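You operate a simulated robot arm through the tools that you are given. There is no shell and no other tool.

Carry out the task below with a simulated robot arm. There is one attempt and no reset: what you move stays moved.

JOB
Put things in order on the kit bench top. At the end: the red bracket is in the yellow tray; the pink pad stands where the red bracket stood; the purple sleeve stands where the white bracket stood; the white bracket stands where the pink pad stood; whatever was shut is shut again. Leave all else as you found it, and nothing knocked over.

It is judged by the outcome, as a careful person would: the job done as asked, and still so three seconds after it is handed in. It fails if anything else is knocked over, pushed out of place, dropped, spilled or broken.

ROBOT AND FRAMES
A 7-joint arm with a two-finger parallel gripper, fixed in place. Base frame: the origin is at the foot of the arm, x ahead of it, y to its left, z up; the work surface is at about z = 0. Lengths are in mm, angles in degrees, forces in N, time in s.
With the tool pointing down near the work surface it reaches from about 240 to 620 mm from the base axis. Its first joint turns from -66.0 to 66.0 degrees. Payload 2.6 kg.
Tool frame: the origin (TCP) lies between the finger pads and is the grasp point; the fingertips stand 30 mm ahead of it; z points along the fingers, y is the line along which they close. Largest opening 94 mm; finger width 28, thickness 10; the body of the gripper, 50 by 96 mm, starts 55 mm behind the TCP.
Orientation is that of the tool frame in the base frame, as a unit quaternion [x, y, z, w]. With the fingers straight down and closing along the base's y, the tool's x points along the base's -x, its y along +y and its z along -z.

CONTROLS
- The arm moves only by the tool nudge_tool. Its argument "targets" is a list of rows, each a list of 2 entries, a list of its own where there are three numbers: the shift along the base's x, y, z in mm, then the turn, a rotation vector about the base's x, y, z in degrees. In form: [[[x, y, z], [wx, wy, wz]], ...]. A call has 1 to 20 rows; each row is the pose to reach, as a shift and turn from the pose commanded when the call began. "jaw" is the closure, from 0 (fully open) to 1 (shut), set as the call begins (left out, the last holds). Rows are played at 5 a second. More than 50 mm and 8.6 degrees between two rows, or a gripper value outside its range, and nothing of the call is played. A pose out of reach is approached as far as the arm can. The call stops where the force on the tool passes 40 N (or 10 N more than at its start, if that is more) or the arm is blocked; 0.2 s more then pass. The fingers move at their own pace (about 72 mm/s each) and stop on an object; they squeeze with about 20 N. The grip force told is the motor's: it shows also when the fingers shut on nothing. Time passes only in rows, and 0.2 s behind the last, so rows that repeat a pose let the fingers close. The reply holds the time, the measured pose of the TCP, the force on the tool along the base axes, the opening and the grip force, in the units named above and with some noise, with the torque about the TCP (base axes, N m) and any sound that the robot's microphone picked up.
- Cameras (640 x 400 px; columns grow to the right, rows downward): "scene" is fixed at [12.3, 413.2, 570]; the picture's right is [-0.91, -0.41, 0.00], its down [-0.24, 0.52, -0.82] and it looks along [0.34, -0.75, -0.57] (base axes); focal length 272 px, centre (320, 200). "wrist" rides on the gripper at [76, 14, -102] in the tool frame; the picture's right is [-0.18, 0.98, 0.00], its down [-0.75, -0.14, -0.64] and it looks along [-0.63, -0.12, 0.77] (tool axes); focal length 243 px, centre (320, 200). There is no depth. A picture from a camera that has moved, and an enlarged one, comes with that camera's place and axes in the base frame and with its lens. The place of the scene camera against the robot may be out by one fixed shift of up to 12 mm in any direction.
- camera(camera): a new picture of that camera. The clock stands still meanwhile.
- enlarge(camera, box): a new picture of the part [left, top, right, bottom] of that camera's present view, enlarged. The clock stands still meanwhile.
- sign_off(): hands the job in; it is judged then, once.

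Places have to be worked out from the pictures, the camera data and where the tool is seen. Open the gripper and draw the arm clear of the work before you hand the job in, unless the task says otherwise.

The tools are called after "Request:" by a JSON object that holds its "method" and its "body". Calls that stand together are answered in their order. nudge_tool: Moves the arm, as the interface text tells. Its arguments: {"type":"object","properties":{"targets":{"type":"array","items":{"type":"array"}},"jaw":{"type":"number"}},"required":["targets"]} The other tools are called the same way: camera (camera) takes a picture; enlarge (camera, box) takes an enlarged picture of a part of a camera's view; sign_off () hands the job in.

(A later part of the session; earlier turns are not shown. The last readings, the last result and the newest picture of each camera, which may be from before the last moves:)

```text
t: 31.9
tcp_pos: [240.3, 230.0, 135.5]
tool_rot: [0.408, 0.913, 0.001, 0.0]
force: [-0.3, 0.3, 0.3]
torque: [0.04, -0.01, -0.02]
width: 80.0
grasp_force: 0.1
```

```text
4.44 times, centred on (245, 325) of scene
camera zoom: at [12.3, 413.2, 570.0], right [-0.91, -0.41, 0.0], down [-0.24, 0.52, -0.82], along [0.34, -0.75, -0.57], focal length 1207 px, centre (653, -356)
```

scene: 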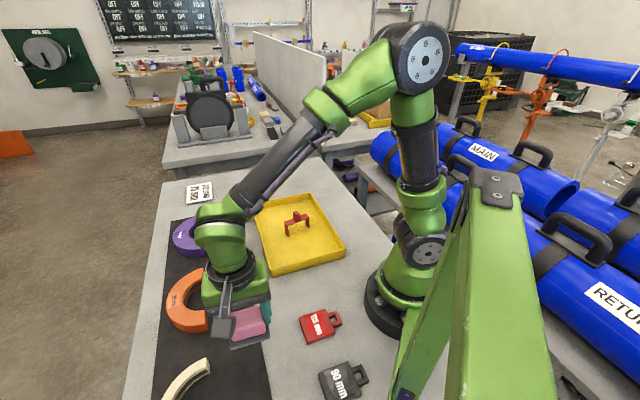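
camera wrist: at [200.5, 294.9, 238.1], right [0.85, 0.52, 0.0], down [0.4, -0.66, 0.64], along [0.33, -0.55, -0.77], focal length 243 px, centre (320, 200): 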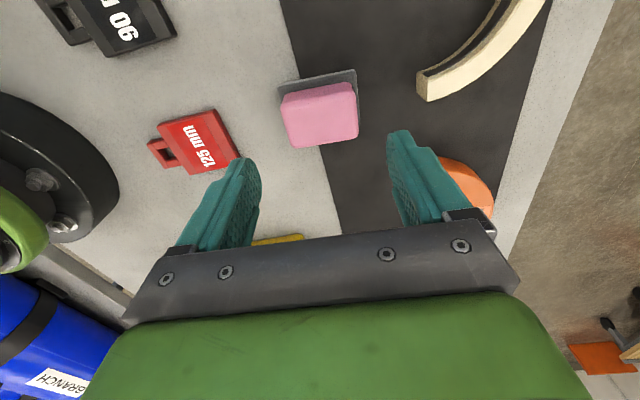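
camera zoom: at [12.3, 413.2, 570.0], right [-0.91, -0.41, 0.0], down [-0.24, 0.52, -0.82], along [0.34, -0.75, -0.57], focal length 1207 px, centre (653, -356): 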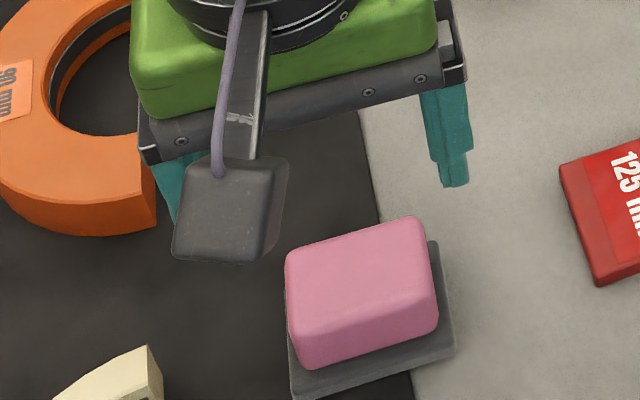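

The pad stands flat where the red bracket was. Now the white bracket, estimated near (566, -89). I'll rise and move to a viewing pose beside it.

Request:
{"method": "nudge_tool", "body": {"targets": [[[0, 0, 40], [0, 0, 0]], [[0, 0, 80], [0, 0, 0]], [[32, -32, 80], [0, 0, 0]], [[64, -64, 80], [0, 0, 0]], [[96, -96, 80], [0, 0, -2]], [[128, -128, 80], [0, 0, -4]], [[160, -160, 80], [0, 0, -6]], [[192, -192, 80], [0, 0, -6]], [[224, -224, 80], [0, 0, -6]], [[256, -256, 80], [0, 0, -6]], [[290, -289, 75], [0, 0, -6]], [[290, -289, 65], [0, 0, -6]], [[290, -289, 65], [0, 0, -6]]]}}

Request:
{"method": "camera", "body": {"camera": "wrist"}}

Request:
{"method": "enlarge", "body": {"camera": "wrist", "box": [260, 80, 400, 180]}}

Request:
{"method": "camera", "body": {"camera": "scene"}}

```text
t: 34.7
tcp_pos: [532.9, -61.8, 200.9]
tool_rot: [0.455, 0.891, 0.001, 0.0]
force: [0.6, -0.1, 0.1]
torque: [0.0, -0.02, 0.01]
width: 79.9
grasp_force: 0.1
```

```text
taken
camera wrist: at [499.2, 8.5, 302.5], right [0.9, 0.43, 0.0], down [0.33, -0.69, 0.64], along [0.28, -0.58, -0.77], focal length 243 px, centre (320, 200)
```

wrist: 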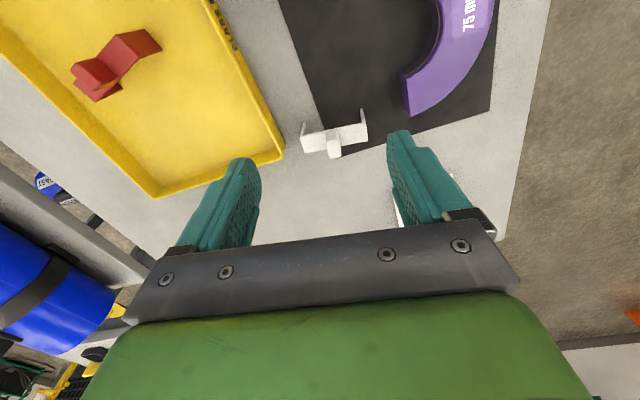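

```text
4.00 times, centred on (330, 130) of wrist
camera zoom: at [499.2, 8.5, 302.5], right [0.9, 0.43, 0.0], down [0.33, -0.69, 0.64], along [0.28, -0.58, -0.77], focal length 970 px, centre (280, 480)
```

zoom: 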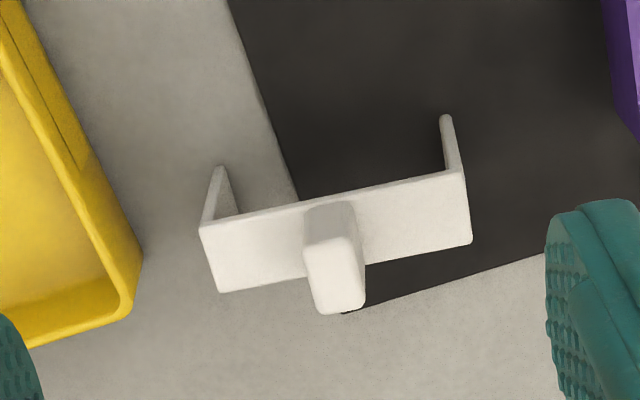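

```text
taken
```

scene: 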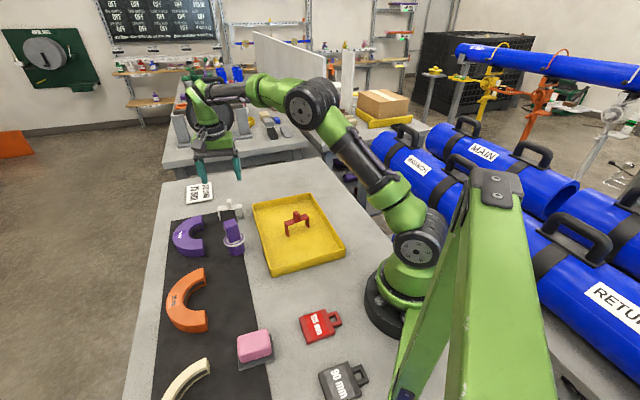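

White bracket: centre ≈ (566, -95.5), bar at ~37.6°, same size as the red one. I'll move above it, align the jaw with the bar and take a second view.

Request:
{"method": "nudge_tool", "body": {"targets": [[[17, -17, -10], [0, 0, 1]], [[33.6, -34.2, -30], [0, 0, 1.7]], [[33.6, -34.2, -50], [0, 0, 1.7]], [[33.6, -34.2, -50], [0, 0, 1.7]]], "jaw": 0.4}}

Request:
{"method": "enlarge", "body": {"camera": "wrist", "box": [240, 50, 400, 170]}}

Request:
{"method": "enlarge", "body": {"camera": "scene", "box": [160, 140, 270, 270]}}

```text
t: 35.7
tcp_pos: [566.7, -95.7, 149.6]
tool_rot: [0.441, 0.897, 0.001, 0.001]
force: [-0.8, 0.0, 0.5]
torque: [-0.05, 0.01, 0.0]
width: 56.5
grasp_force: 0.0
```

```text
3.33 times, centred on (320, 110) of wrist
camera zoom: at [530.3, -26.6, 251.5], right [0.89, 0.45, 0.0], down [0.35, -0.68, 0.64], along [0.29, -0.57, -0.77], focal length 809 px, centre (320, 500)
```

zoom: 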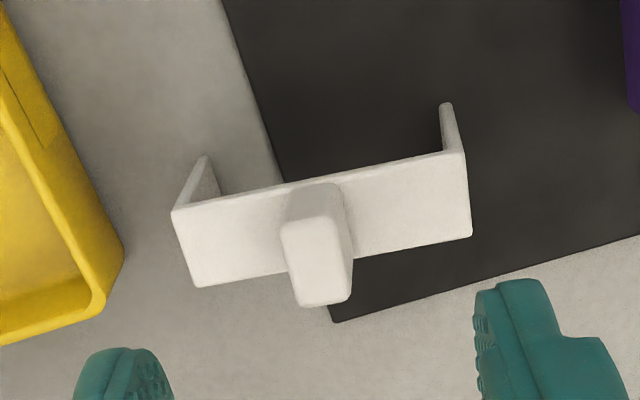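

```text
3.08 times, centred on (215, 205) of scene
camera zoom: at [12.3, 413.2, 570.0], right [-0.91, -0.41, 0.0], down [-0.24, 0.52, -0.82], along [0.34, -0.75, -0.57], focal length 835 px, centre (643, 185)
```

zoom: 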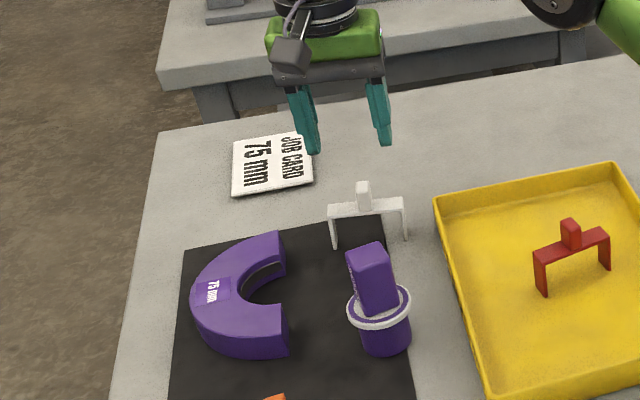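

Second view agrees: centre (566.4, -96.2), angle 37.8°. Descending to TCP z≈81 around the knob.

Request:
{"method": "nudge_tool", "body": {"targets": [[[0.7, -0.9, -25], [0, 0, 0]], [[0.7, -0.9, -48], [0, 0, 0]], [[0.7, -0.9, -62], [0, 0, 0]], [[0.7, -0.9, -68], [0, 0, 0]], [[0.7, -0.9, -68], [0, 0, 0]]]}}

Request:
{"method": "enlarge", "body": {"camera": "wrist", "box": [200, 60, 440, 240]}}

Request:
{"method": "enlarge", "body": {"camera": "scene", "box": [160, 140, 270, 270]}}

```text
t: 36.9
tcp_pos: [566.4, -97.6, 83.0]
tool_rot: [0.442, 0.897, 0.001, 0.002]
force: [0.2, 0.1, -0.1]
torque: [0.01, 0.02, -0.03]
width: 56.2
grasp_force: 0.2
```

```text
2.22 times, centred on (320, 150) of wrist
camera zoom: at [531.3, -27.7, 184.3], right [0.89, 0.45, 0.0], down [0.35, -0.68, 0.64], along [0.29, -0.57, -0.77], focal length 539 px, centre (320, 311)
```

zoom: 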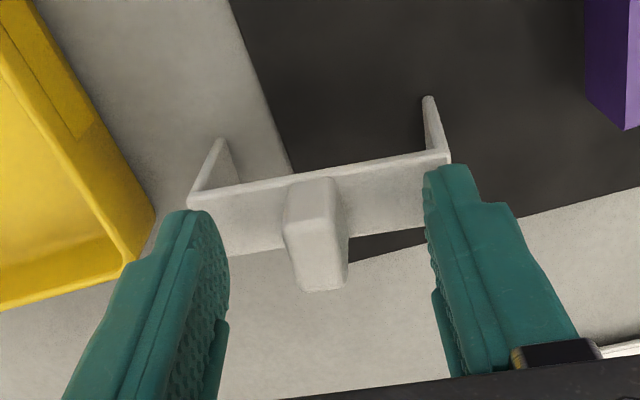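

```text
3.08 times, centred on (215, 205) of scene
camera zoom: at [12.3, 413.2, 570.0], right [-0.91, -0.41, 0.0], down [-0.24, 0.52, -0.82], along [0.34, -0.75, -0.57], focal length 835 px, centre (643, 185)
```

zoom: 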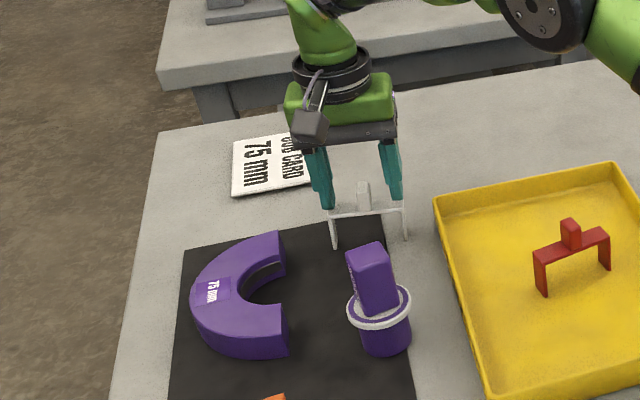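

Position (566.7, -96.4, 82.3), no contact. Lowering 1.5 mm and closing on the knob.

Request:
{"method": "nudge_tool", "body": {"targets": [[[0, 0, -1.5], [0, 0, 0]], [[0, 0, -1.5], [0, 0, 0]]]}}

Request:
{"method": "nudge_tool", "body": {"targets": [[[0, 0, 0], [0, 0, 0]], [[0, 0, 0], [0, 0, 0]], [[0, 0, 0], [0, 0, 0]], [[0, 0, 0], [0, 0, 0]]], "jaw": 1}}

Request:
{"method": "enlarge", "body": {"camera": "wrist", "box": [200, 60, 440, 240]}}

```text
t: 37.5
tcp_pos: [566.4, -96.4, 81.2]
tool_rot: [0.441, 0.897, 0.001, 0.001]
force: [0.3, 0.7, -0.5]
torque: [-0.01, 0.02, 0.03]
width: 56.1
grasp_force: 0.0
```

```text
t: 38.5
tcp_pos: [566.7, -97.1, 81.8]
tool_rot: [0.441, 0.898, 0.001, 0.002]
force: [1.0, 2.1, 4.0]
torque: [0.2, -0.23, -0.02]
width: 13.0
grasp_force: 20.5
```

```text
2.22 times, centred on (320, 150) of wrist
camera zoom: at [531.5, -27.2, 183.4], right [0.89, 0.45, 0.0], down [0.35, -0.68, 0.64], along [0.29, -0.57, -0.77], focal length 539 px, centre (320, 311)
```

zoom: 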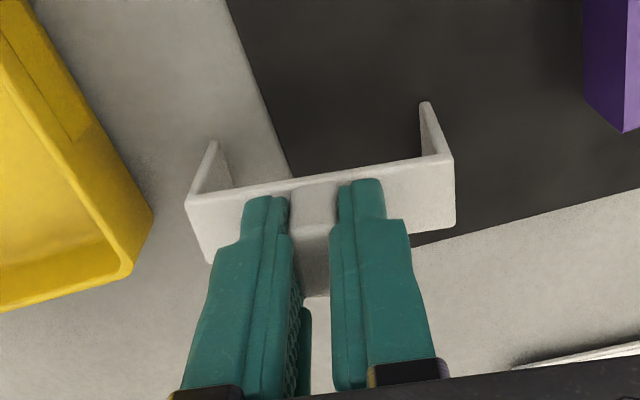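

Gripped at 13 mm. Lifting straight up.

Request:
{"method": "nudge_tool", "body": {"targets": [[[0, 0, 5], [0, 0, 0]], [[0, 0, 20], [0, 0, 0]], [[0, 0, 45], [0, 0, 0]], [[0, 0, 80], [0, 0, 0]], [[0, 0, 100], [0, 0, 0]], [[0, 0, 100], [0, 0, 0]]]}}

Request:
{"method": "enlarge", "body": {"camera": "scene", "box": [160, 110, 350, 270]}}

```text
t: 39.9
tcp_pos: [565.8, -97.2, 181.9]
tool_rot: [0.442, 0.897, 0.0, 0.001]
force: [0.3, -0.4, -0.5]
torque: [-0.01, -0.02, 0.0]
width: 12.9
grasp_force: 20.4
```

```text
2.50 times, centred on (255, 190) of scene
camera zoom: at [12.3, 413.2, 570.0], right [-0.91, -0.41, 0.0], down [-0.24, 0.52, -0.82], along [0.34, -0.75, -0.57], focal length 679 px, centre (482, 225)
```

zoom: 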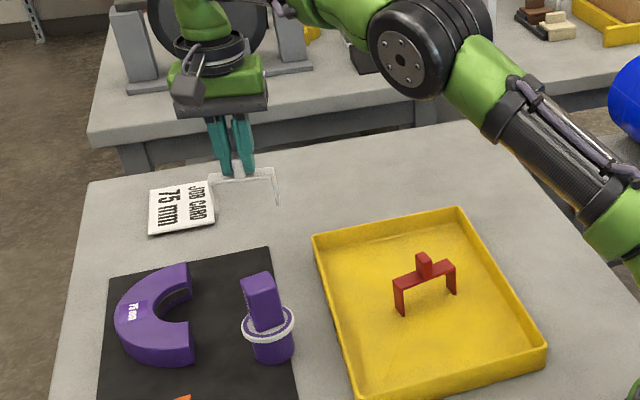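

The white bracket is up. Carrying it to above the pad's old spot (428, -378).

Request:
{"method": "nudge_tool", "body": {"targets": [[[-19.8, -40.3, 10], [0, 0, 0]], [[-39.7, -80.5, 10], [0, 0, 0]], [[-59.5, -120.8, 10], [0, 0, 0]], [[-79.3, -161.1, 10], [0, 0, 0]], [[-99.1, -201.4, 10], [0, 0, 0]], [[-119, -241.6, 10], [0, 0, 0]], [[-138.8, -281.9, 10], [0, 0, 0]], [[-138.8, -281.9, -20], [0, 0, 0]], [[-138.8, -281.9, -50], [0, 0, 0]], [[-138.8, -281.9, -80], [0, 0, 0]], [[-138.8, -281.9, -80], [0, 0, 0]], [[-138.8, -281.9, -80], [0, 0, 0]]]}}

Request:
{"method": "camera", "body": {"camera": "wrist"}}

Request:
{"method": "enlarge", "body": {"camera": "scene", "box": [240, 110, 380, 220]}}

```text
t: 42.5
tcp_pos: [427.2, -377.7, 101.4]
tool_rot: [0.441, 0.898, 0.001, 0.001]
force: [-0.3, 0.0, -0.4]
torque: [-0.01, 0.0, 0.0]
width: 12.7
grasp_force: 19.7
```

```text
taken
camera wrist: at [391.9, -308.3, 203.2], right [0.89, 0.45, 0.0], down [0.35, -0.68, 0.64], along [0.29, -0.57, -0.77], focal length 243 px, centre (320, 200)
```

wrist: 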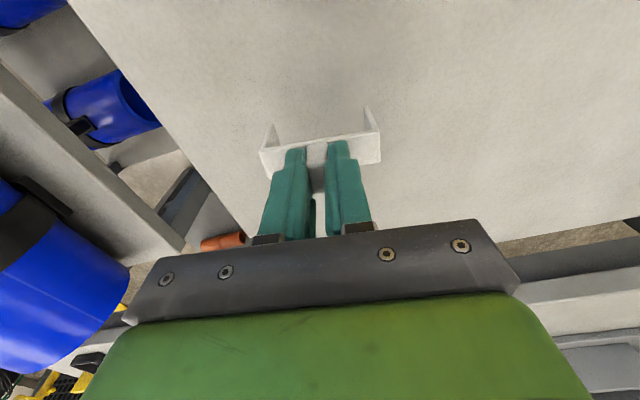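

```text
3.64 times, centred on (310, 165) of scene
camera zoom: at [12.3, 413.2, 570.0], right [-0.91, -0.41, 0.0], down [-0.24, 0.52, -0.82], along [0.34, -0.75, -0.57], focal length 987 px, centre (356, 327)
```

zoom: 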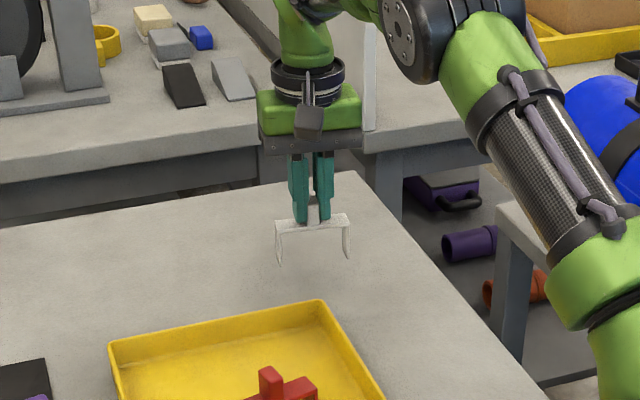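

At (427.3, -377.0, 101). I'll correct slightly and descend to just above the bench.

Request:
{"method": "nudge_tool", "body": {"targets": [[[0.6, -0.8, -8], [0, 0, 0]], [[0.6, -0.8, -14], [0, 0, 0]], [[0.6, -0.8, -17], [0, 0, 0]], [[0.6, -0.8, -17], [0, 0, 0]]]}}

Request:
{"method": "nudge_tool", "body": {"targets": [[[0, 0, -1], [0, 0, 0]], [[0, 0, -2], [0, 0, 0]], [[0, 0, -2], [0, 0, 0]]]}}

```text
t: 43.5
tcp_pos: [427.4, -378.8, 83.3]
tool_rot: [0.441, 0.897, 0.001, 0.0]
force: [0.1, 0.1, 0.0]
torque: [0.03, 0.01, 0.02]
width: 13.1
grasp_force: 20.3
```

```text
t: 44.3
tcp_pos: [427.5, -380.1, 80.7]
tool_rot: [0.441, 0.897, 0.001, 0.002]
force: [-0.6, -0.1, -1.3]
torque: [0.02, 0.01, 0.01]
width: 12.7
grasp_force: 20.3
```

No contact yet; stepping down 1 mm at a time.

Request:
{"method": "nudge_tool", "body": {"targets": [[[0, 0, -1], [0, 0, 0]], [[0, 0, -1], [0, 0, 0]]]}}

Request:
{"method": "nudge_tool", "body": {"targets": [[[0, 0, -1], [0, 0, 0]], [[0, 0, -1], [0, 0, 0]]]}}

Request:
{"method": "enlarge", "body": {"camera": "scene", "box": [275, 145, 345, 200]}}

```text
t: 44.9
tcp_pos: [428.4, -379.6, 80.5]
tool_rot: [0.441, 0.897, 0.0, 0.002]
force: [0.3, 0.9, 0.1]
torque: [0.0, -0.04, 0.01]
width: 12.6
grasp_force: 20.1
```

```text
t: 45.5
tcp_pos: [427.8, -379.4, 79.6]
tool_rot: [0.441, 0.897, 0.001, 0.0]
force: [0.7, 0.6, 1.0]
torque: [0.0, 0.01, -0.02]
width: 12.7
grasp_force: 20.0
```

```text
7.27 times, centred on (310, 172) of scene
camera zoom: at [12.3, 413.2, 570.0], right [-0.91, -0.41, 0.0], down [-0.24, 0.52, -0.82], along [0.34, -0.75, -0.57], focal length 1974 px, centre (393, 400)
```

zoom: 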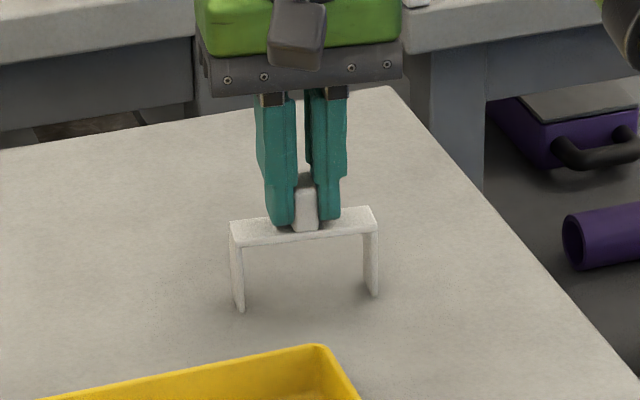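

Still light (≈1 N). Continuing in 1 mm steps.

Request:
{"method": "nudge_tool", "body": {"targets": [[[0, 0, -1], [0, 0, 0]], [[0, 0, -1], [0, 0, 0]]]}}

Request:
{"method": "nudge_tool", "body": {"targets": [[[0, 0, -1], [0, 0, 0]], [[0, 0, -1], [0, 0, 0]]]}}

```text
t: 46.1
tcp_pos: [428.0, -379.0, 77.8]
tool_rot: [0.441, 0.897, 0.0, 0.001]
force: [-0.1, 0.4, 0.7]
torque: [0.03, -0.01, -0.01]
width: 13.0
grasp_force: 20.2
```

```text
t: 46.7
tcp_pos: [428.6, -378.6, 77.0]
tool_rot: [0.442, 0.897, 0.0, 0.001]
force: [0.4, -0.8, 0.7]
torque: [-0.01, 0.02, 0.02]
width: 12.7
grasp_force: 20.3
```

Still free; the bracket had been standing partly on the mat, so contact should come a few mm lower. Continuing.

Request:
{"method": "nudge_tool", "body": {"targets": [[[0, 0, -1], [0, 0, 0]], [[0, 0, -1], [0, 0, 0]]]}}

Request:
{"method": "nudge_tool", "body": {"targets": [[[0, 0, -1], [0, 0, 0]], [[0, 0, -1], [0, 0, 0]]]}}

```text
t: 47.3
tcp_pos: [429.4, -380.6, 78.2]
tool_rot: [0.441, 0.897, 0.0, 0.003]
force: [-2.0, 2.1, 10.3]
torque: [0.1, 0.11, -0.02]
width: 12.4
grasp_force: 20.5
```

```text
t: 47.9
tcp_pos: [429.2, -378.9, 78.5]
tool_rot: [0.441, 0.897, -0.001, 0.002]
force: [-0.1, 3.1, 16.4]
torque: [0.07, 0.06, -0.02]
width: 12.8
grasp_force: 20.5
```

Contact (10→16 N). Relieving 1 mm, then opening and rising.

Request:
{"method": "nudge_tool", "body": {"targets": [[[0, 0, 1], [0, 0, 0]], [[0, 0, 1], [0, 0, 0]]]}}

Request:
{"method": "nudge_tool", "body": {"targets": [[[0, 0, 0], [0, 0, 0]], [[0, 0, 0], [0, 0, 0]], [[0, 0, 3], [0, 0, 0]], [[0, 0, 20], [0, 0, 0]], [[0, 0, 50], [0, 0, 0]], [[0, 0, 85], [0, 0, 0]], [[0, 0, 85], [0, 0, 0]]], "jaw": 0.4}}

Request:
{"method": "enlarge", "body": {"camera": "wrist", "box": [220, 40, 420, 180]}}

Request:
{"method": "enlarge", "body": {"camera": "scene", "box": [275, 145, 345, 200]}}

```text
t: 48.5
tcp_pos: [427.4, -378.7, 77.5]
tool_rot: [0.442, 0.897, 0.001, 0.001]
force: [2.8, -2.8, 11.7]
torque: [-0.27, -0.21, 0.03]
width: 12.5
grasp_force: 19.1
```

```text
t: 50.1
tcp_pos: [425.3, -379.3, 162.3]
tool_rot: [0.441, 0.897, 0.0, 0.0]
force: [0.1, -0.2, 0.0]
torque: [-0.02, 0.03, 0.02]
width: 56.3
grasp_force: 0.0
```

```text
2.86 times, centred on (320, 110) of wrist
camera zoom: at [390.9, -309.3, 264.2], right [0.89, 0.45, 0.0], down [0.35, -0.68, 0.64], along [0.29, -0.57, -0.77], focal length 693 px, centre (320, 457)
```

zoom: 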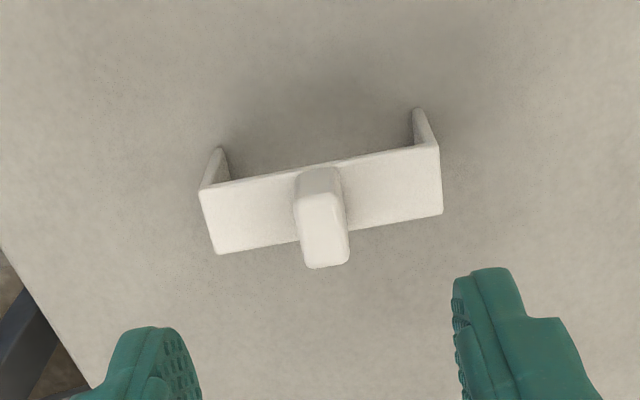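

```text
7.27 times, centred on (310, 172) of scene
camera zoom: at [12.3, 413.2, 570.0], right [-0.91, -0.41, 0.0], down [-0.24, 0.52, -0.82], along [0.34, -0.75, -0.57], focal length 1974 px, centre (393, 400)
```

zoom: 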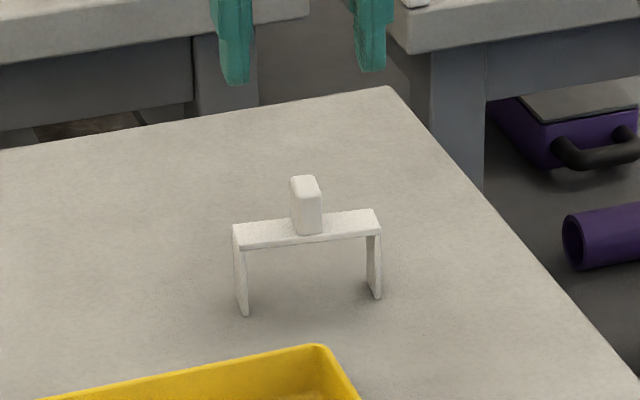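

White bracket stands upright at about (427.4, -378.5), right on the pad's old spot. Now the purple sleeve: moving to a high viewing pose near it.

Request:
{"method": "nudge_tool", "body": {"targets": [[[0, 0, 40], [0, 0, 0]], [[0, 10, 80], [0, 0, 0]], [[2, 50, 85], [0, 0, 0]], [[5, 93, 85], [0, 0, 0]], [[7, 136, 85], [0, 0, 0]], [[10, 179, 85], [0, 0, 0]], [[12, 222, 85], [0, 0, 0]], [[15, 265, 85], [0, 0, 0]], [[17, 308, 85], [0, 0, 0]], [[20, 351, 85], [0, 0, 0]], [[22, 390, 85], [0, 0, 0]], [[24, 411, 85], [0, 0, 0]], [[24, 411, 85], [0, 0, 0]]], "jaw": 0.1}}

Request:
{"method": "camera", "body": {"camera": "wrist"}}

Request:
{"method": "camera", "body": {"camera": "scene"}}

Request:
{"method": "enlarge", "body": {"camera": "scene", "box": [190, 190, 270, 270]}}

```text
t: 52.9
tcp_pos: [453.3, 33.1, 244.5]
tool_rot: [0.442, 0.897, 0.001, 0.001]
force: [0.7, 0.4, 1.2]
torque: [0.02, -0.04, -0.04]
width: 84.5
grasp_force: 0.0
```

```text
taken
camera wrist: at [418.4, 103.0, 347.1], right [0.89, 0.45, 0.0], down [0.35, -0.68, 0.64], along [0.29, -0.57, -0.77], focal length 243 px, centre (320, 200)
```

wrist: 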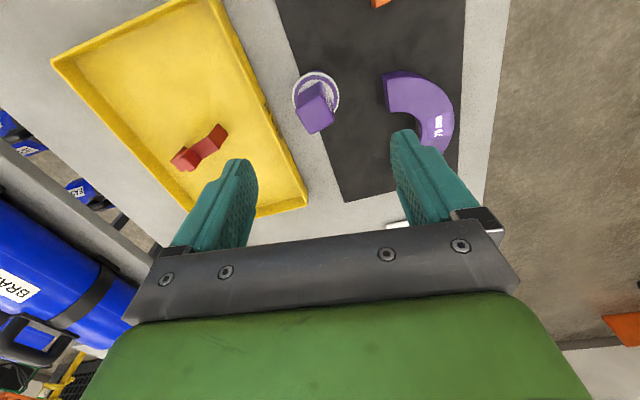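

```text
taken
```

scene: 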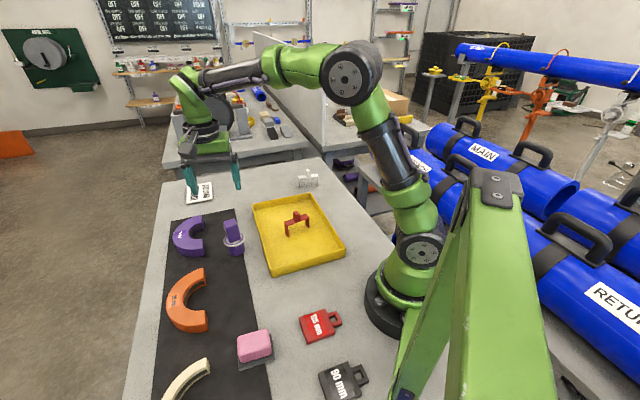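

```text
5.00 times, centred on (230, 230) of scene
camera zoom: at [12.2, 413.2, 570.0], right [-0.91, -0.41, 0.0], down [-0.24, 0.52, -0.82], along [0.34, -0.75, -0.57], focal length 1357 px, centre (770, 50)
```

zoom: 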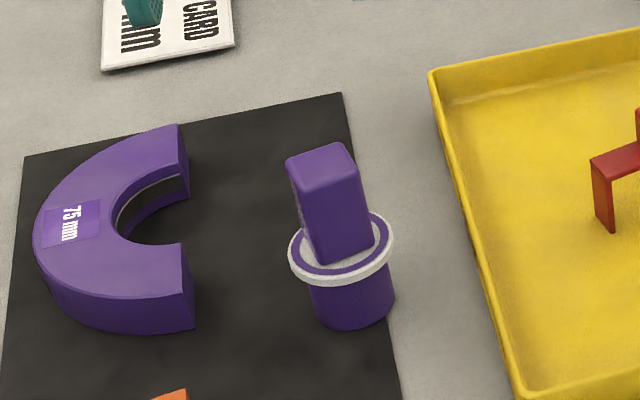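

Request:
{"method": "enlarge", "body": {"camera": "wrist", "box": [260, 50, 380, 150]}}

```text
4.00 times, centred on (320, 100) of wrist
camera zoom: at [418.4, 103.0, 347.1], right [0.89, 0.45, 0.0], down [0.35, -0.68, 0.64], along [0.29, -0.57, -0.77], focal length 970 px, centre (320, 600)
```

zoom: 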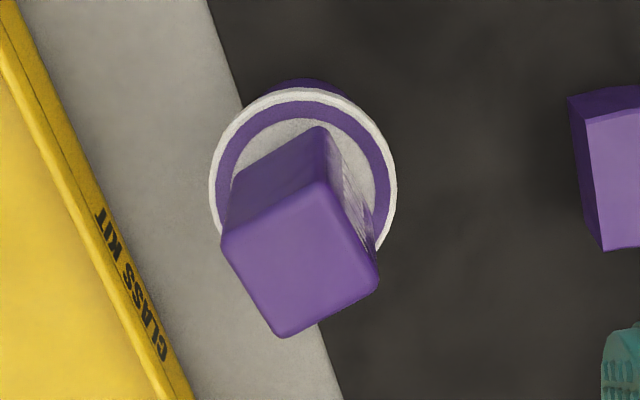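

Sleeve: flange centre ≈ (454, 21), flange top z≈48, square ~29 mm handle up to z≈104 with sides at ~57°/−33°. I'll align over it (yaw for closing along 57°) and take a second view.

Request:
{"method": "nudge_tool", "body": {"targets": [[[0.2, -4, -10], [0, 0, 6.5]], [[0.3, -8, -25], [0, 0, 13]], [[0.5, -13, -45], [0, 0, 19.4]], [[0.5, -13, -60], [0, 0, 19.4]], [[0.5, -13, -60], [0, 0, 19.4]]]}}

Request:
{"method": "camera", "body": {"camera": "wrist"}}

Request:
{"method": "enlarge", "body": {"camera": "wrist", "box": [240, 50, 400, 170]}}

Request:
{"method": "enlarge", "body": {"camera": "scene", "box": [170, 170, 280, 270]}}

```text
t: 54.1
tcp_pos: [453.4, 19.0, 185.6]
tool_rot: [0.283, 0.959, 0.001, 0.001]
force: [0.7, 0.4, 0.3]
torque: [0.0, -0.03, 0.02]
width: 84.9
grasp_force: 0.1
```

```text
taken
camera wrist: at [397.3, 72.9, 288.1], right [0.69, 0.72, 0.0], down [0.55, -0.53, 0.64], along [0.47, -0.44, -0.77], focal length 243 px, centre (320, 200)
```

wrist: 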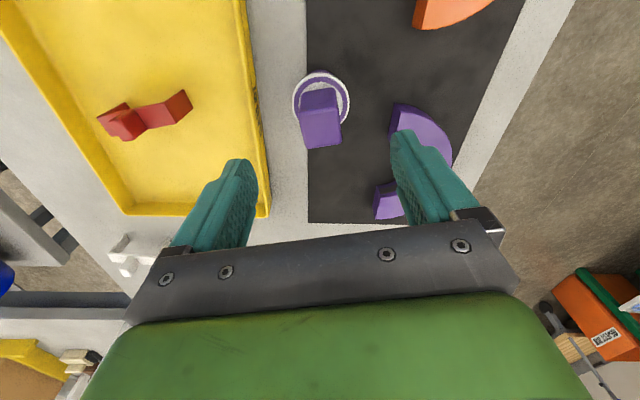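

```text
3.33 times, centred on (320, 110) of wrist
camera zoom: at [397.3, 72.9, 288.1], right [0.69, 0.72, 0.0], down [0.55, -0.53, 0.64], along [0.47, -0.44, -0.77], focal length 809 px, centre (320, 500)
```

zoom: 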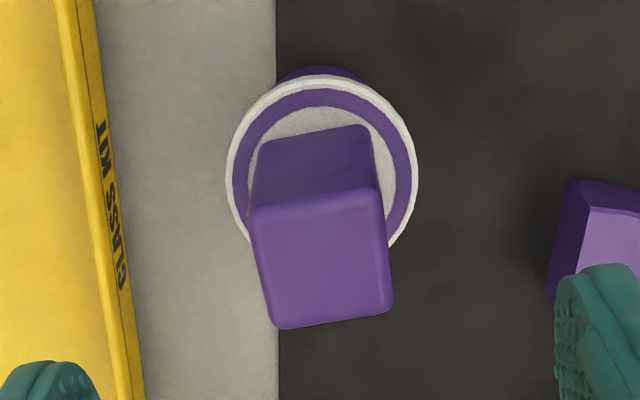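

```text
4.00 times, centred on (225, 220) of scene
camera zoom: at [12.3, 413.2, 570.0], right [-0.91, -0.41, 0.0], down [-0.24, 0.52, -0.82], along [0.34, -0.75, -0.57], focal length 1086 px, centre (700, 120)
```

zoom: 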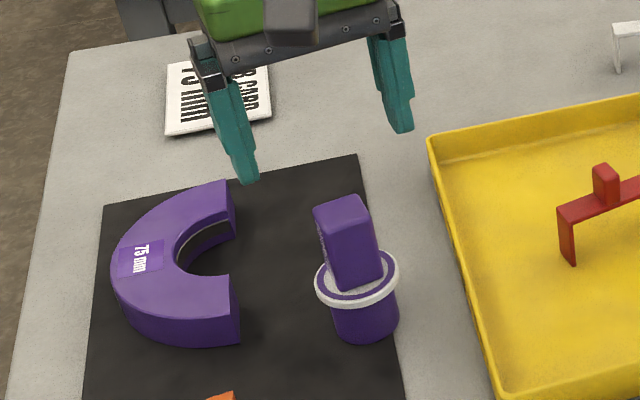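

Second view agrees: sleeve axis (453.3, 21.3), handle top z≈107, sides ~55.5°. Descending around the handle with the tips staying above the flange.

Request:
{"method": "nudge_tool", "body": {"targets": [[[-0.2, 1.4, -20], [0, 0, -1.3]], [[-0.2, 1.4, -45], [0, 0, -1.3]], [[-0.2, 1.4, -70], [0, 0, -1.3]], [[-0.2, 1.4, -86], [0, 0, -1.3]], [[-0.2, 1.4, -94], [0, 0, -1.3]], [[-0.2, 1.4, -94], [0, 0, -1.3]]], "jaw": 0.35}}

Request:
{"method": "enlarge", "body": {"camera": "wrist", "box": [200, 40, 440, 240]}}

Request:
{"method": "enlarge", "body": {"camera": "scene", "box": [170, 170, 280, 270]}}

```text
t: 55.5
tcp_pos: [452.6, 20.9, 92.6]
tool_rot: [0.294, 0.956, 0.001, 0.0]
force: [0.2, 0.2, -0.7]
torque: [0.01, 0.05, 0.01]
width: 61.3
grasp_force: 0.0
```

```text
2.00 times, centred on (320, 140) of wrist
camera zoom: at [397.2, 75.8, 194.7], right [0.71, 0.71, 0.0], down [0.54, -0.54, 0.64], along [0.46, -0.45, -0.77], focal length 485 px, centre (320, 320)
```

zoom: 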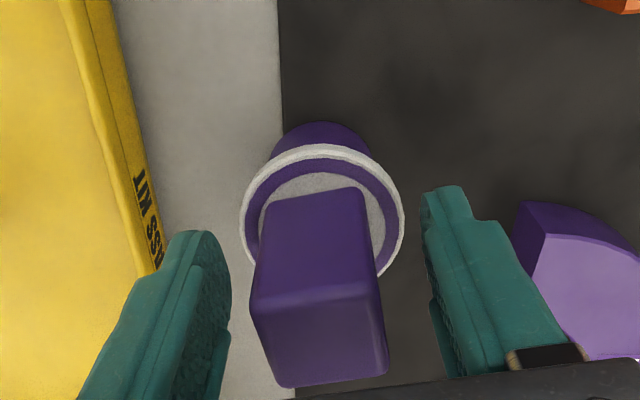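

```text
4.00 times, centred on (225, 220) of scene
camera zoom: at [12.3, 413.2, 570.0], right [-0.91, -0.41, 0.0], down [-0.24, 0.52, -0.82], along [0.34, -0.75, -0.57], focal length 1086 px, centre (700, 120)
```

zoom: 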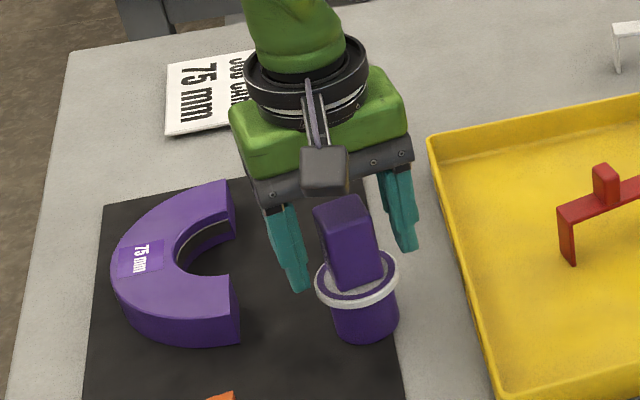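

Fingers straddle the handle above the flange. Closing.

Request:
{"method": "nudge_tool", "body": {"targets": [[[0, 0, 0], [0, 0, 0]], [[0, 0, 0], [0, 0, 0]], [[0, 0, 0], [0, 0, 0]], [[0, 0, 0], [0, 0, 0]]], "jaw": 1}}

Request:
{"method": "enlarge", "body": {"camera": "wrist", "box": [200, 40, 440, 240]}}

```text
t: 56.5
tcp_pos: [451.4, 21.8, 93.4]
tool_rot: [0.295, 0.956, 0.001, 0.001]
force: [0.2, -0.5, 0.4]
torque: [0.03, 0.01, 0.03]
width: 36.0
grasp_force: 19.7
```

```text
2.00 times, centred on (320, 140) of wrist
camera zoom: at [397.2, 75.8, 194.8], right [0.71, 0.71, 0.0], down [0.54, -0.54, 0.64], along [0.46, -0.45, -0.77], focal length 485 px, centre (320, 320)
```

zoom: 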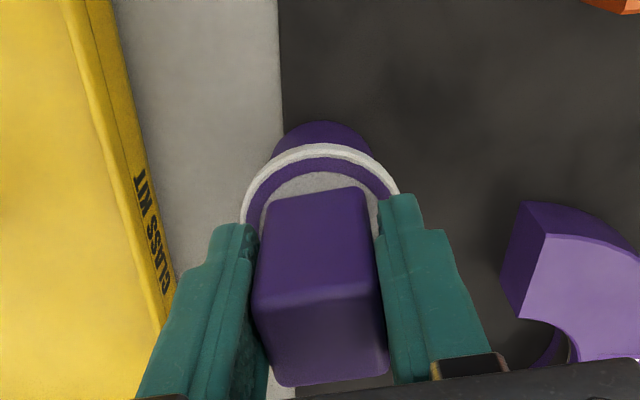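

The grip reads 36 mm, wider than my ~30 mm estimate for the handle. I'll look more closely before lifting.

Request:
{"method": "enlarge", "body": {"camera": "wrist", "box": [290, 90, 430, 230]}}

Request:
{"method": "enlarge", "body": {"camera": "wrist", "box": [270, 90, 350, 170]}}

Request:
{"method": "enlarge", "body": {"camera": "scene", "box": [210, 200, 280, 270]}}

```text
2.86 times, centred on (360, 160) of wrist
camera zoom: at [397.2, 75.8, 194.8], right [0.71, 0.71, 0.0], down [0.54, -0.54, 0.64], along [0.46, -0.45, -0.77], focal length 693 px, centre (206, 314)
```

zoom: 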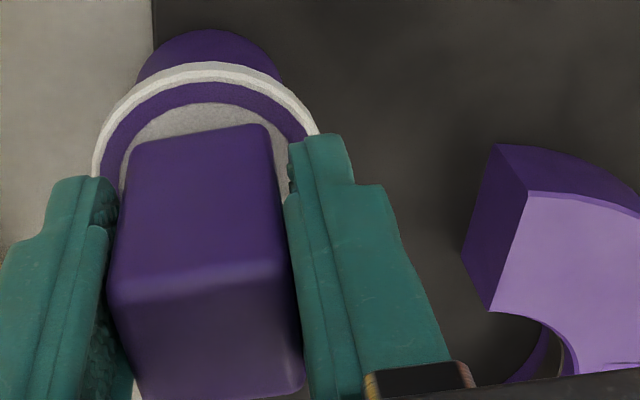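

```text
5.00 times, centred on (310, 130) of wrist
camera zoom: at [397.2, 75.8, 194.8], right [0.71, 0.71, 0.0], down [0.54, -0.54, 0.64], along [0.46, -0.45, -0.77], focal length 1213 px, centre (370, 550)
```

zoom: 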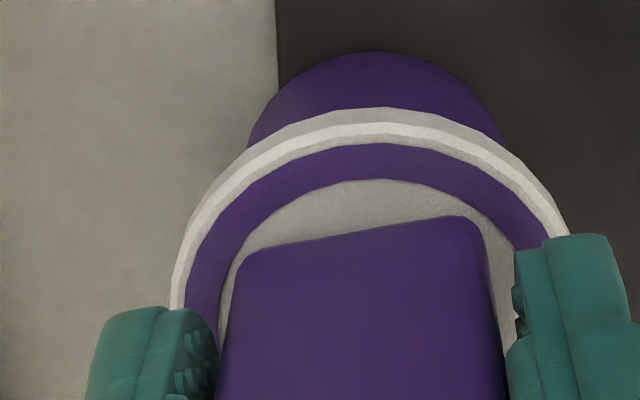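

```text
5.71 times, centred on (245, 235) of scene
camera zoom: at [12.3, 413.2, 570.0], right [-0.91, -0.41, 0.0], down [-0.24, 0.52, -0.82], along [0.34, -0.75, -0.57], focal length 1551 px, centre (749, 0)
```

zoom: 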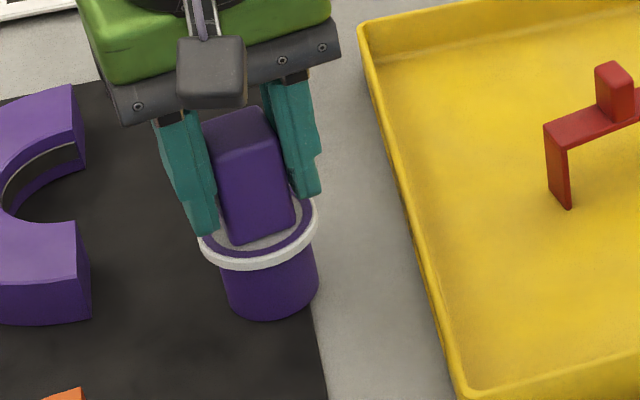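

The sleeve didn't shift and both fingers are in contact with the handle. I'll lift 15 mm and check that the whole sleeve comes up.

Request:
{"method": "nudge_tool", "body": {"targets": [[[0, 0, 3], [0, 0, 0]], [[0, 0, 8], [0, 0, 0]], [[0, 0, 15], [0, 0, 0]], [[0, 0, 15], [0, 0, 0]]]}}

Request:
{"method": "enlarge", "body": {"camera": "scene", "box": [190, 180, 290, 270]}}

Request:
{"method": "enlarge", "body": {"camera": "wrist", "box": [200, 40, 440, 240]}}

```text
t: 57.5
tcp_pos: [451.7, 20.9, 108.3]
tool_rot: [0.294, 0.956, 0.001, 0.001]
force: [-0.4, 0.3, -0.6]
torque: [0.02, 0.0, 0.02]
width: 36.0
grasp_force: 20.3
```

```text
4.44 times, centred on (240, 225) of scene
camera zoom: at [12.3, 413.2, 570.0], right [-0.91, -0.41, 0.0], down [-0.24, 0.52, -0.82], along [0.34, -0.75, -0.57], focal length 1207 px, centre (676, 89)
```

zoom: 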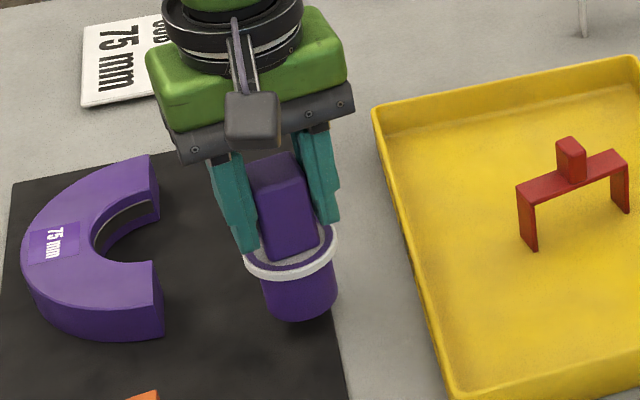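

```text
2.00 times, centred on (320, 140) of wrist
camera zoom: at [396.9, 75.6, 209.9], right [0.71, 0.71, 0.0], down [0.54, -0.54, 0.64], along [0.46, -0.45, -0.77], focal length 485 px, centre (320, 320)
```

zoom: 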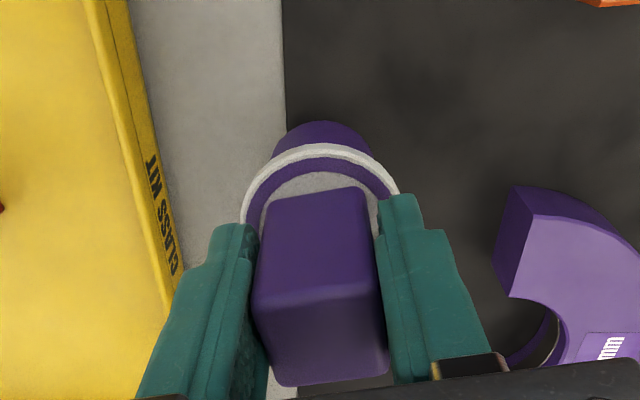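

The whole sleeve, collar included, is off the mat. Lifting higher and carrying it to above the white bracket's old spot, allowing for the ~1 mm axis offset.

Request:
{"method": "nudge_tool", "body": {"targets": [[[0, 0, 30], [0, 0, 0]], [[0, 0, 65], [0, 0, 0]], [[14, -14.6, 70], [0, 0, 0]], [[42, -44, 70], [0, 0, 0]], [[70, -73, 70], [0, 0, 0]], [[98, -102, 70], [0, 0, 0]], [[113.3, -117.2, 70], [0, 0, 0]], [[113.3, -117.2, 50], [0, 0, 0]], [[113.3, -117.2, 50], [0, 0, 0]], [[113.3, -117.2, 50], [0, 0, 0]]]}}

Request:
{"method": "camera", "body": {"camera": "wrist"}}

Request:
{"method": "enlarge", "body": {"camera": "scene", "box": [160, 130, 290, 260]}}

```text
t: 59.7
tcp_pos: [564.4, -97.3, 157.9]
tool_rot: [0.295, 0.955, 0.001, 0.0]
force: [0.9, 0.0, -1.0]
torque: [0.01, -0.03, 0.04]
width: 35.6
grasp_force: 19.6
```

```text
taken
camera wrist: at [509.8, -42.0, 259.3], right [0.71, 0.71, 0.0], down [0.54, -0.54, 0.64], along [0.46, -0.45, -0.77], focal length 243 px, centre (320, 200)
```

wrist: 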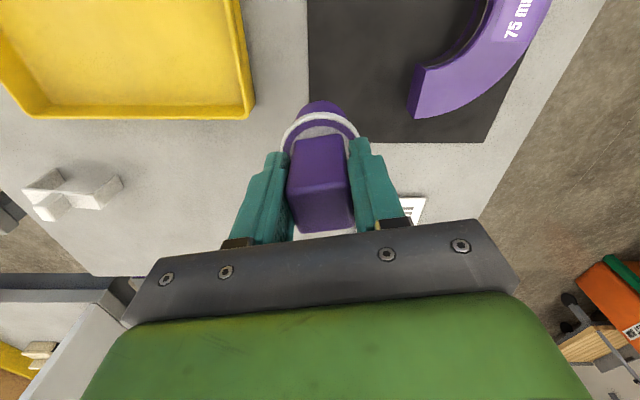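

```text
3.08 times, centred on (225, 195) of scene
camera zoom: at [12.3, 413.2, 570.0], right [-0.91, -0.41, 0.0], down [-0.24, 0.52, -0.82], along [0.34, -0.75, -0.57], focal length 835 px, centre (612, 215)
```

zoom: 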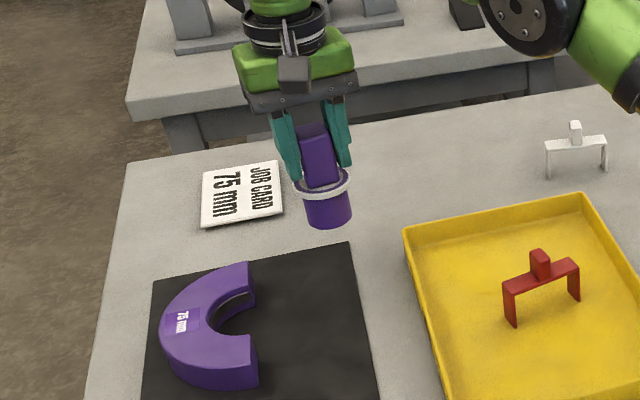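

At (564.8, -96.3). Small correction and descending to just above the mat.

Request:
{"method": "nudge_tool", "body": {"targets": [[[0.5, 0.5, -25], [0, 0, 0]], [[0.5, 0.5, -45], [0, 0, 0]], [[0.5, 0.5, -56], [0, 0, 0]], [[0.5, 0.5, -60], [0, 0, 0]], [[0.5, 0.5, -60], [0, 0, 0]]]}}

Request:
{"method": "enlarge", "body": {"camera": "wrist", "box": [200, 40, 440, 240]}}

Request:
{"method": "enlarge", "body": {"camera": "scene", "box": [160, 150, 270, 250]}}

```text
t: 60.9
tcp_pos: [566.5, -96.2, 98.1]
tool_rot: [0.295, 0.956, 0.001, 0.0]
force: [0.6, 0.0, -0.6]
torque: [0.0, -0.05, 0.0]
width: 35.8
grasp_force: 20.2
```

```text
2.00 times, centred on (320, 140) of wrist
camera zoom: at [511.0, -40.4, 199.8], right [0.71, 0.71, 0.0], down [0.54, -0.54, 0.64], along [0.46, -0.45, -0.77], focal length 485 px, centre (320, 320)
```

zoom: 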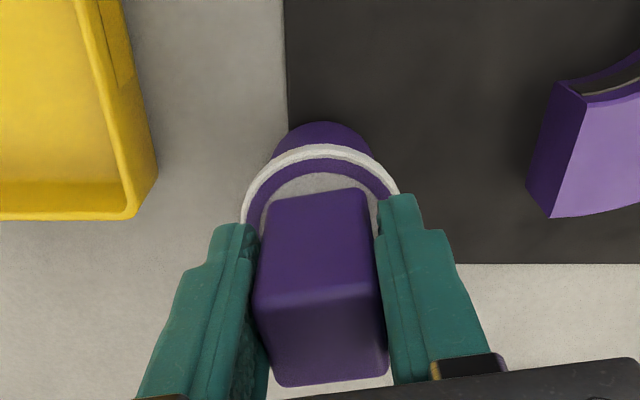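

```text
4.00 times, centred on (215, 200) of scene
camera zoom: at [12.3, 413.2, 570.0], right [-0.91, -0.41, 0.0], down [-0.24, 0.52, -0.82], along [0.34, -0.75, -0.57], focal length 1086 px, centre (740, 200)
```

zoom: 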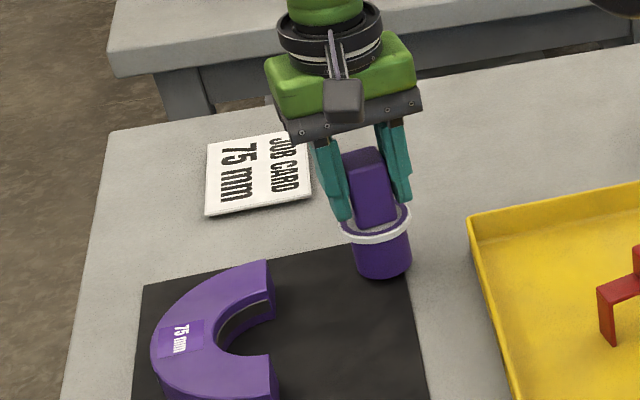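

Within ~1 mm; correcting and lowering in small steps.

Request:
{"method": "nudge_tool", "body": {"targets": [[[-0.7, -0.9, -1], [0, 0, 0]], [[-0.7, -0.9, -2.5], [0, 0, 0]], [[-0.7, -0.9, -3.5], [0, 0, 0]], [[-0.7, -0.9, -3.5], [0, 0, 0]]]}}

Request:
{"method": "nudge_tool", "body": {"targets": [[[0, 0, -1], [0, 0, 0]], [[0, 0, -1], [0, 0, 0]]]}}

Request:
{"method": "nudge_tool", "body": {"targets": [[[0, 0, -1], [0, 0, 0]], [[0, 0, -1], [0, 0, 0]]]}}

```text
t: 61.9
tcp_pos: [566.3, -96.3, 94.1]
tool_rot: [0.295, 0.956, 0.001, 0.0]
force: [0.2, -0.8, -0.5]
torque: [-0.01, 0.0, 0.0]
width: 35.9
grasp_force: 19.6
```

```text
t: 62.5
tcp_pos: [564.6, -96.8, 93.4]
tool_rot: [0.294, 0.956, 0.0, 0.0]
force: [-0.9, 0.2, -1.4]
torque: [0.02, 0.01, -0.02]
width: 36.0
grasp_force: 20.0
```

```text
t: 63.1
tcp_pos: [566.3, -97.3, 92.7]
tool_rot: [0.294, 0.956, 0.001, 0.001]
force: [-1.6, 0.7, 4.0]
torque: [-0.03, 0.2, -0.01]
width: 36.1
grasp_force: 19.8
```

First contact (4 N) at z≈92.5, matching the original grip height. A final 0.6 mm to seat it.

Request:
{"method": "nudge_tool", "body": {"targets": [[[0, 0, -0.6], [0, 0, 0]], [[0, 0, -0.6], [0, 0, 0]]]}}

Request:
{"method": "enlarge", "body": {"camera": "scene", "box": [190, 160, 270, 240]}}

```text
t: 63.7
tcp_pos: [565.0, -96.4, 92.8]
tool_rot: [0.295, 0.956, 0.002, 0.002]
force: [-5.2, 1.8, 12.5]
torque: [0.16, 0.28, 0.07]
width: 35.8
grasp_force: 20.2
```

```text
5.00 times, centred on (230, 200) of scene
camera zoom: at [12.2, 413.2, 570.0], right [-0.91, -0.41, 0.0], down [-0.24, 0.52, -0.82], along [0.34, -0.75, -0.57], focal length 1357 px, centre (770, 200)
```

zoom: 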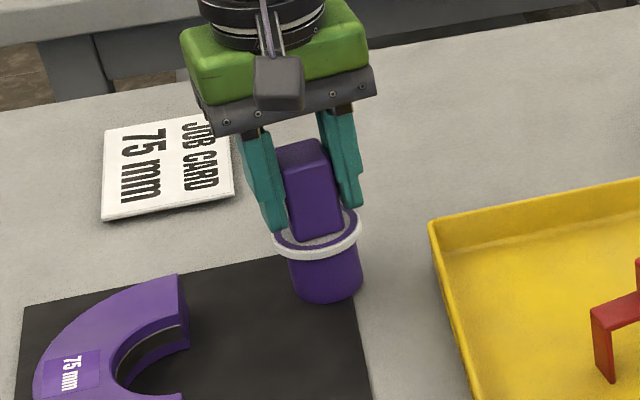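

The sleeve is seated (12 N) on the mat corner. Relieving the load, opening the jaw partly and rising straight up.

Request:
{"method": "nudge_tool", "body": {"targets": [[[0, 0, 0.7], [0, 0, 0]], [[0, 0, 0.7], [0, 0, 0]]]}}

Request:
{"method": "nudge_tool", "body": {"targets": [[[0, 0, 0], [0, 0, 0]], [[0, 0, 0], [0, 0, 0]], [[0, 0, 0], [0, 0, 0]], [[0, 0, 15], [0, 0, 0]], [[0, 0, 45], [0, 0, 0]], [[0, 0, 85], [0, 0, 0]], [[0, 0, 110], [0, 0, 0]], [[0, 0, 110], [0, 0, 0]]], "jaw": 0.3}}

Request:
{"method": "camera", "body": {"camera": "wrist"}}

Request:
{"method": "enlarge", "body": {"camera": "scene", "box": [190, 160, 270, 240]}}

```text
t: 64.3
tcp_pos: [565.7, -96.7, 93.3]
tool_rot: [0.293, 0.956, 0.0, 0.001]
force: [-2.8, 1.9, 10.9]
torque: [0.21, -0.03, 0.08]
width: 35.4
grasp_force: 20.1
```

```text
t: 66.1
tcp_pos: [567.1, -98.1, 203.8]
tool_rot: [0.295, 0.956, 0.0, 0.001]
force: [0.2, -0.7, -0.3]
torque: [0.01, -0.01, 0.01]
width: 65.7
grasp_force: 0.2
```

```text
taken
camera wrist: at [511.9, -42.5, 305.6], right [0.71, 0.71, 0.0], down [0.54, -0.54, 0.64], along [0.46, -0.45, -0.77], focal length 243 px, centre (320, 200)
```

wrist: 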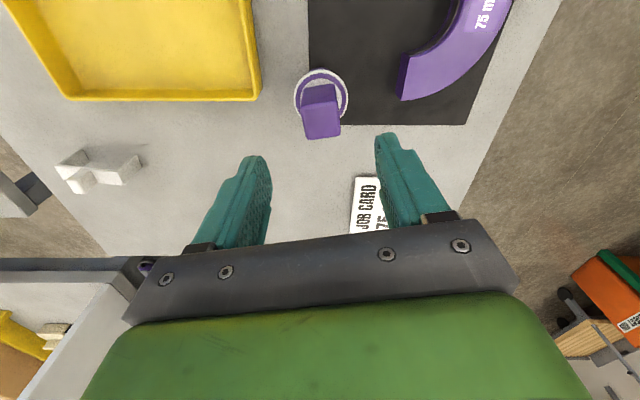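

```text
5.00 times, centred on (230, 200) of scene
camera zoom: at [12.3, 413.2, 570.0], right [-0.91, -0.41, 0.0], down [-0.24, 0.52, -0.82], along [0.34, -0.75, -0.57], focal length 1357 px, centre (770, 200)
```

zoom: 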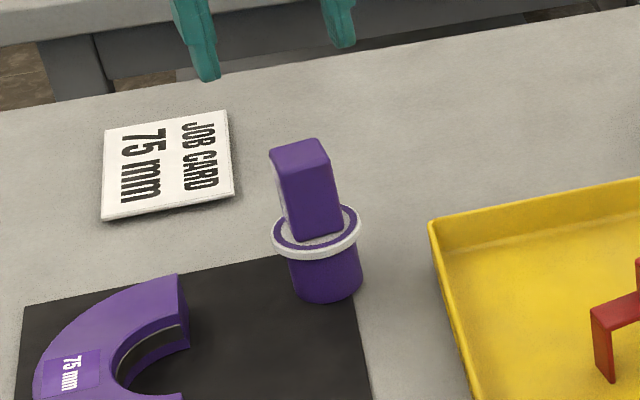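

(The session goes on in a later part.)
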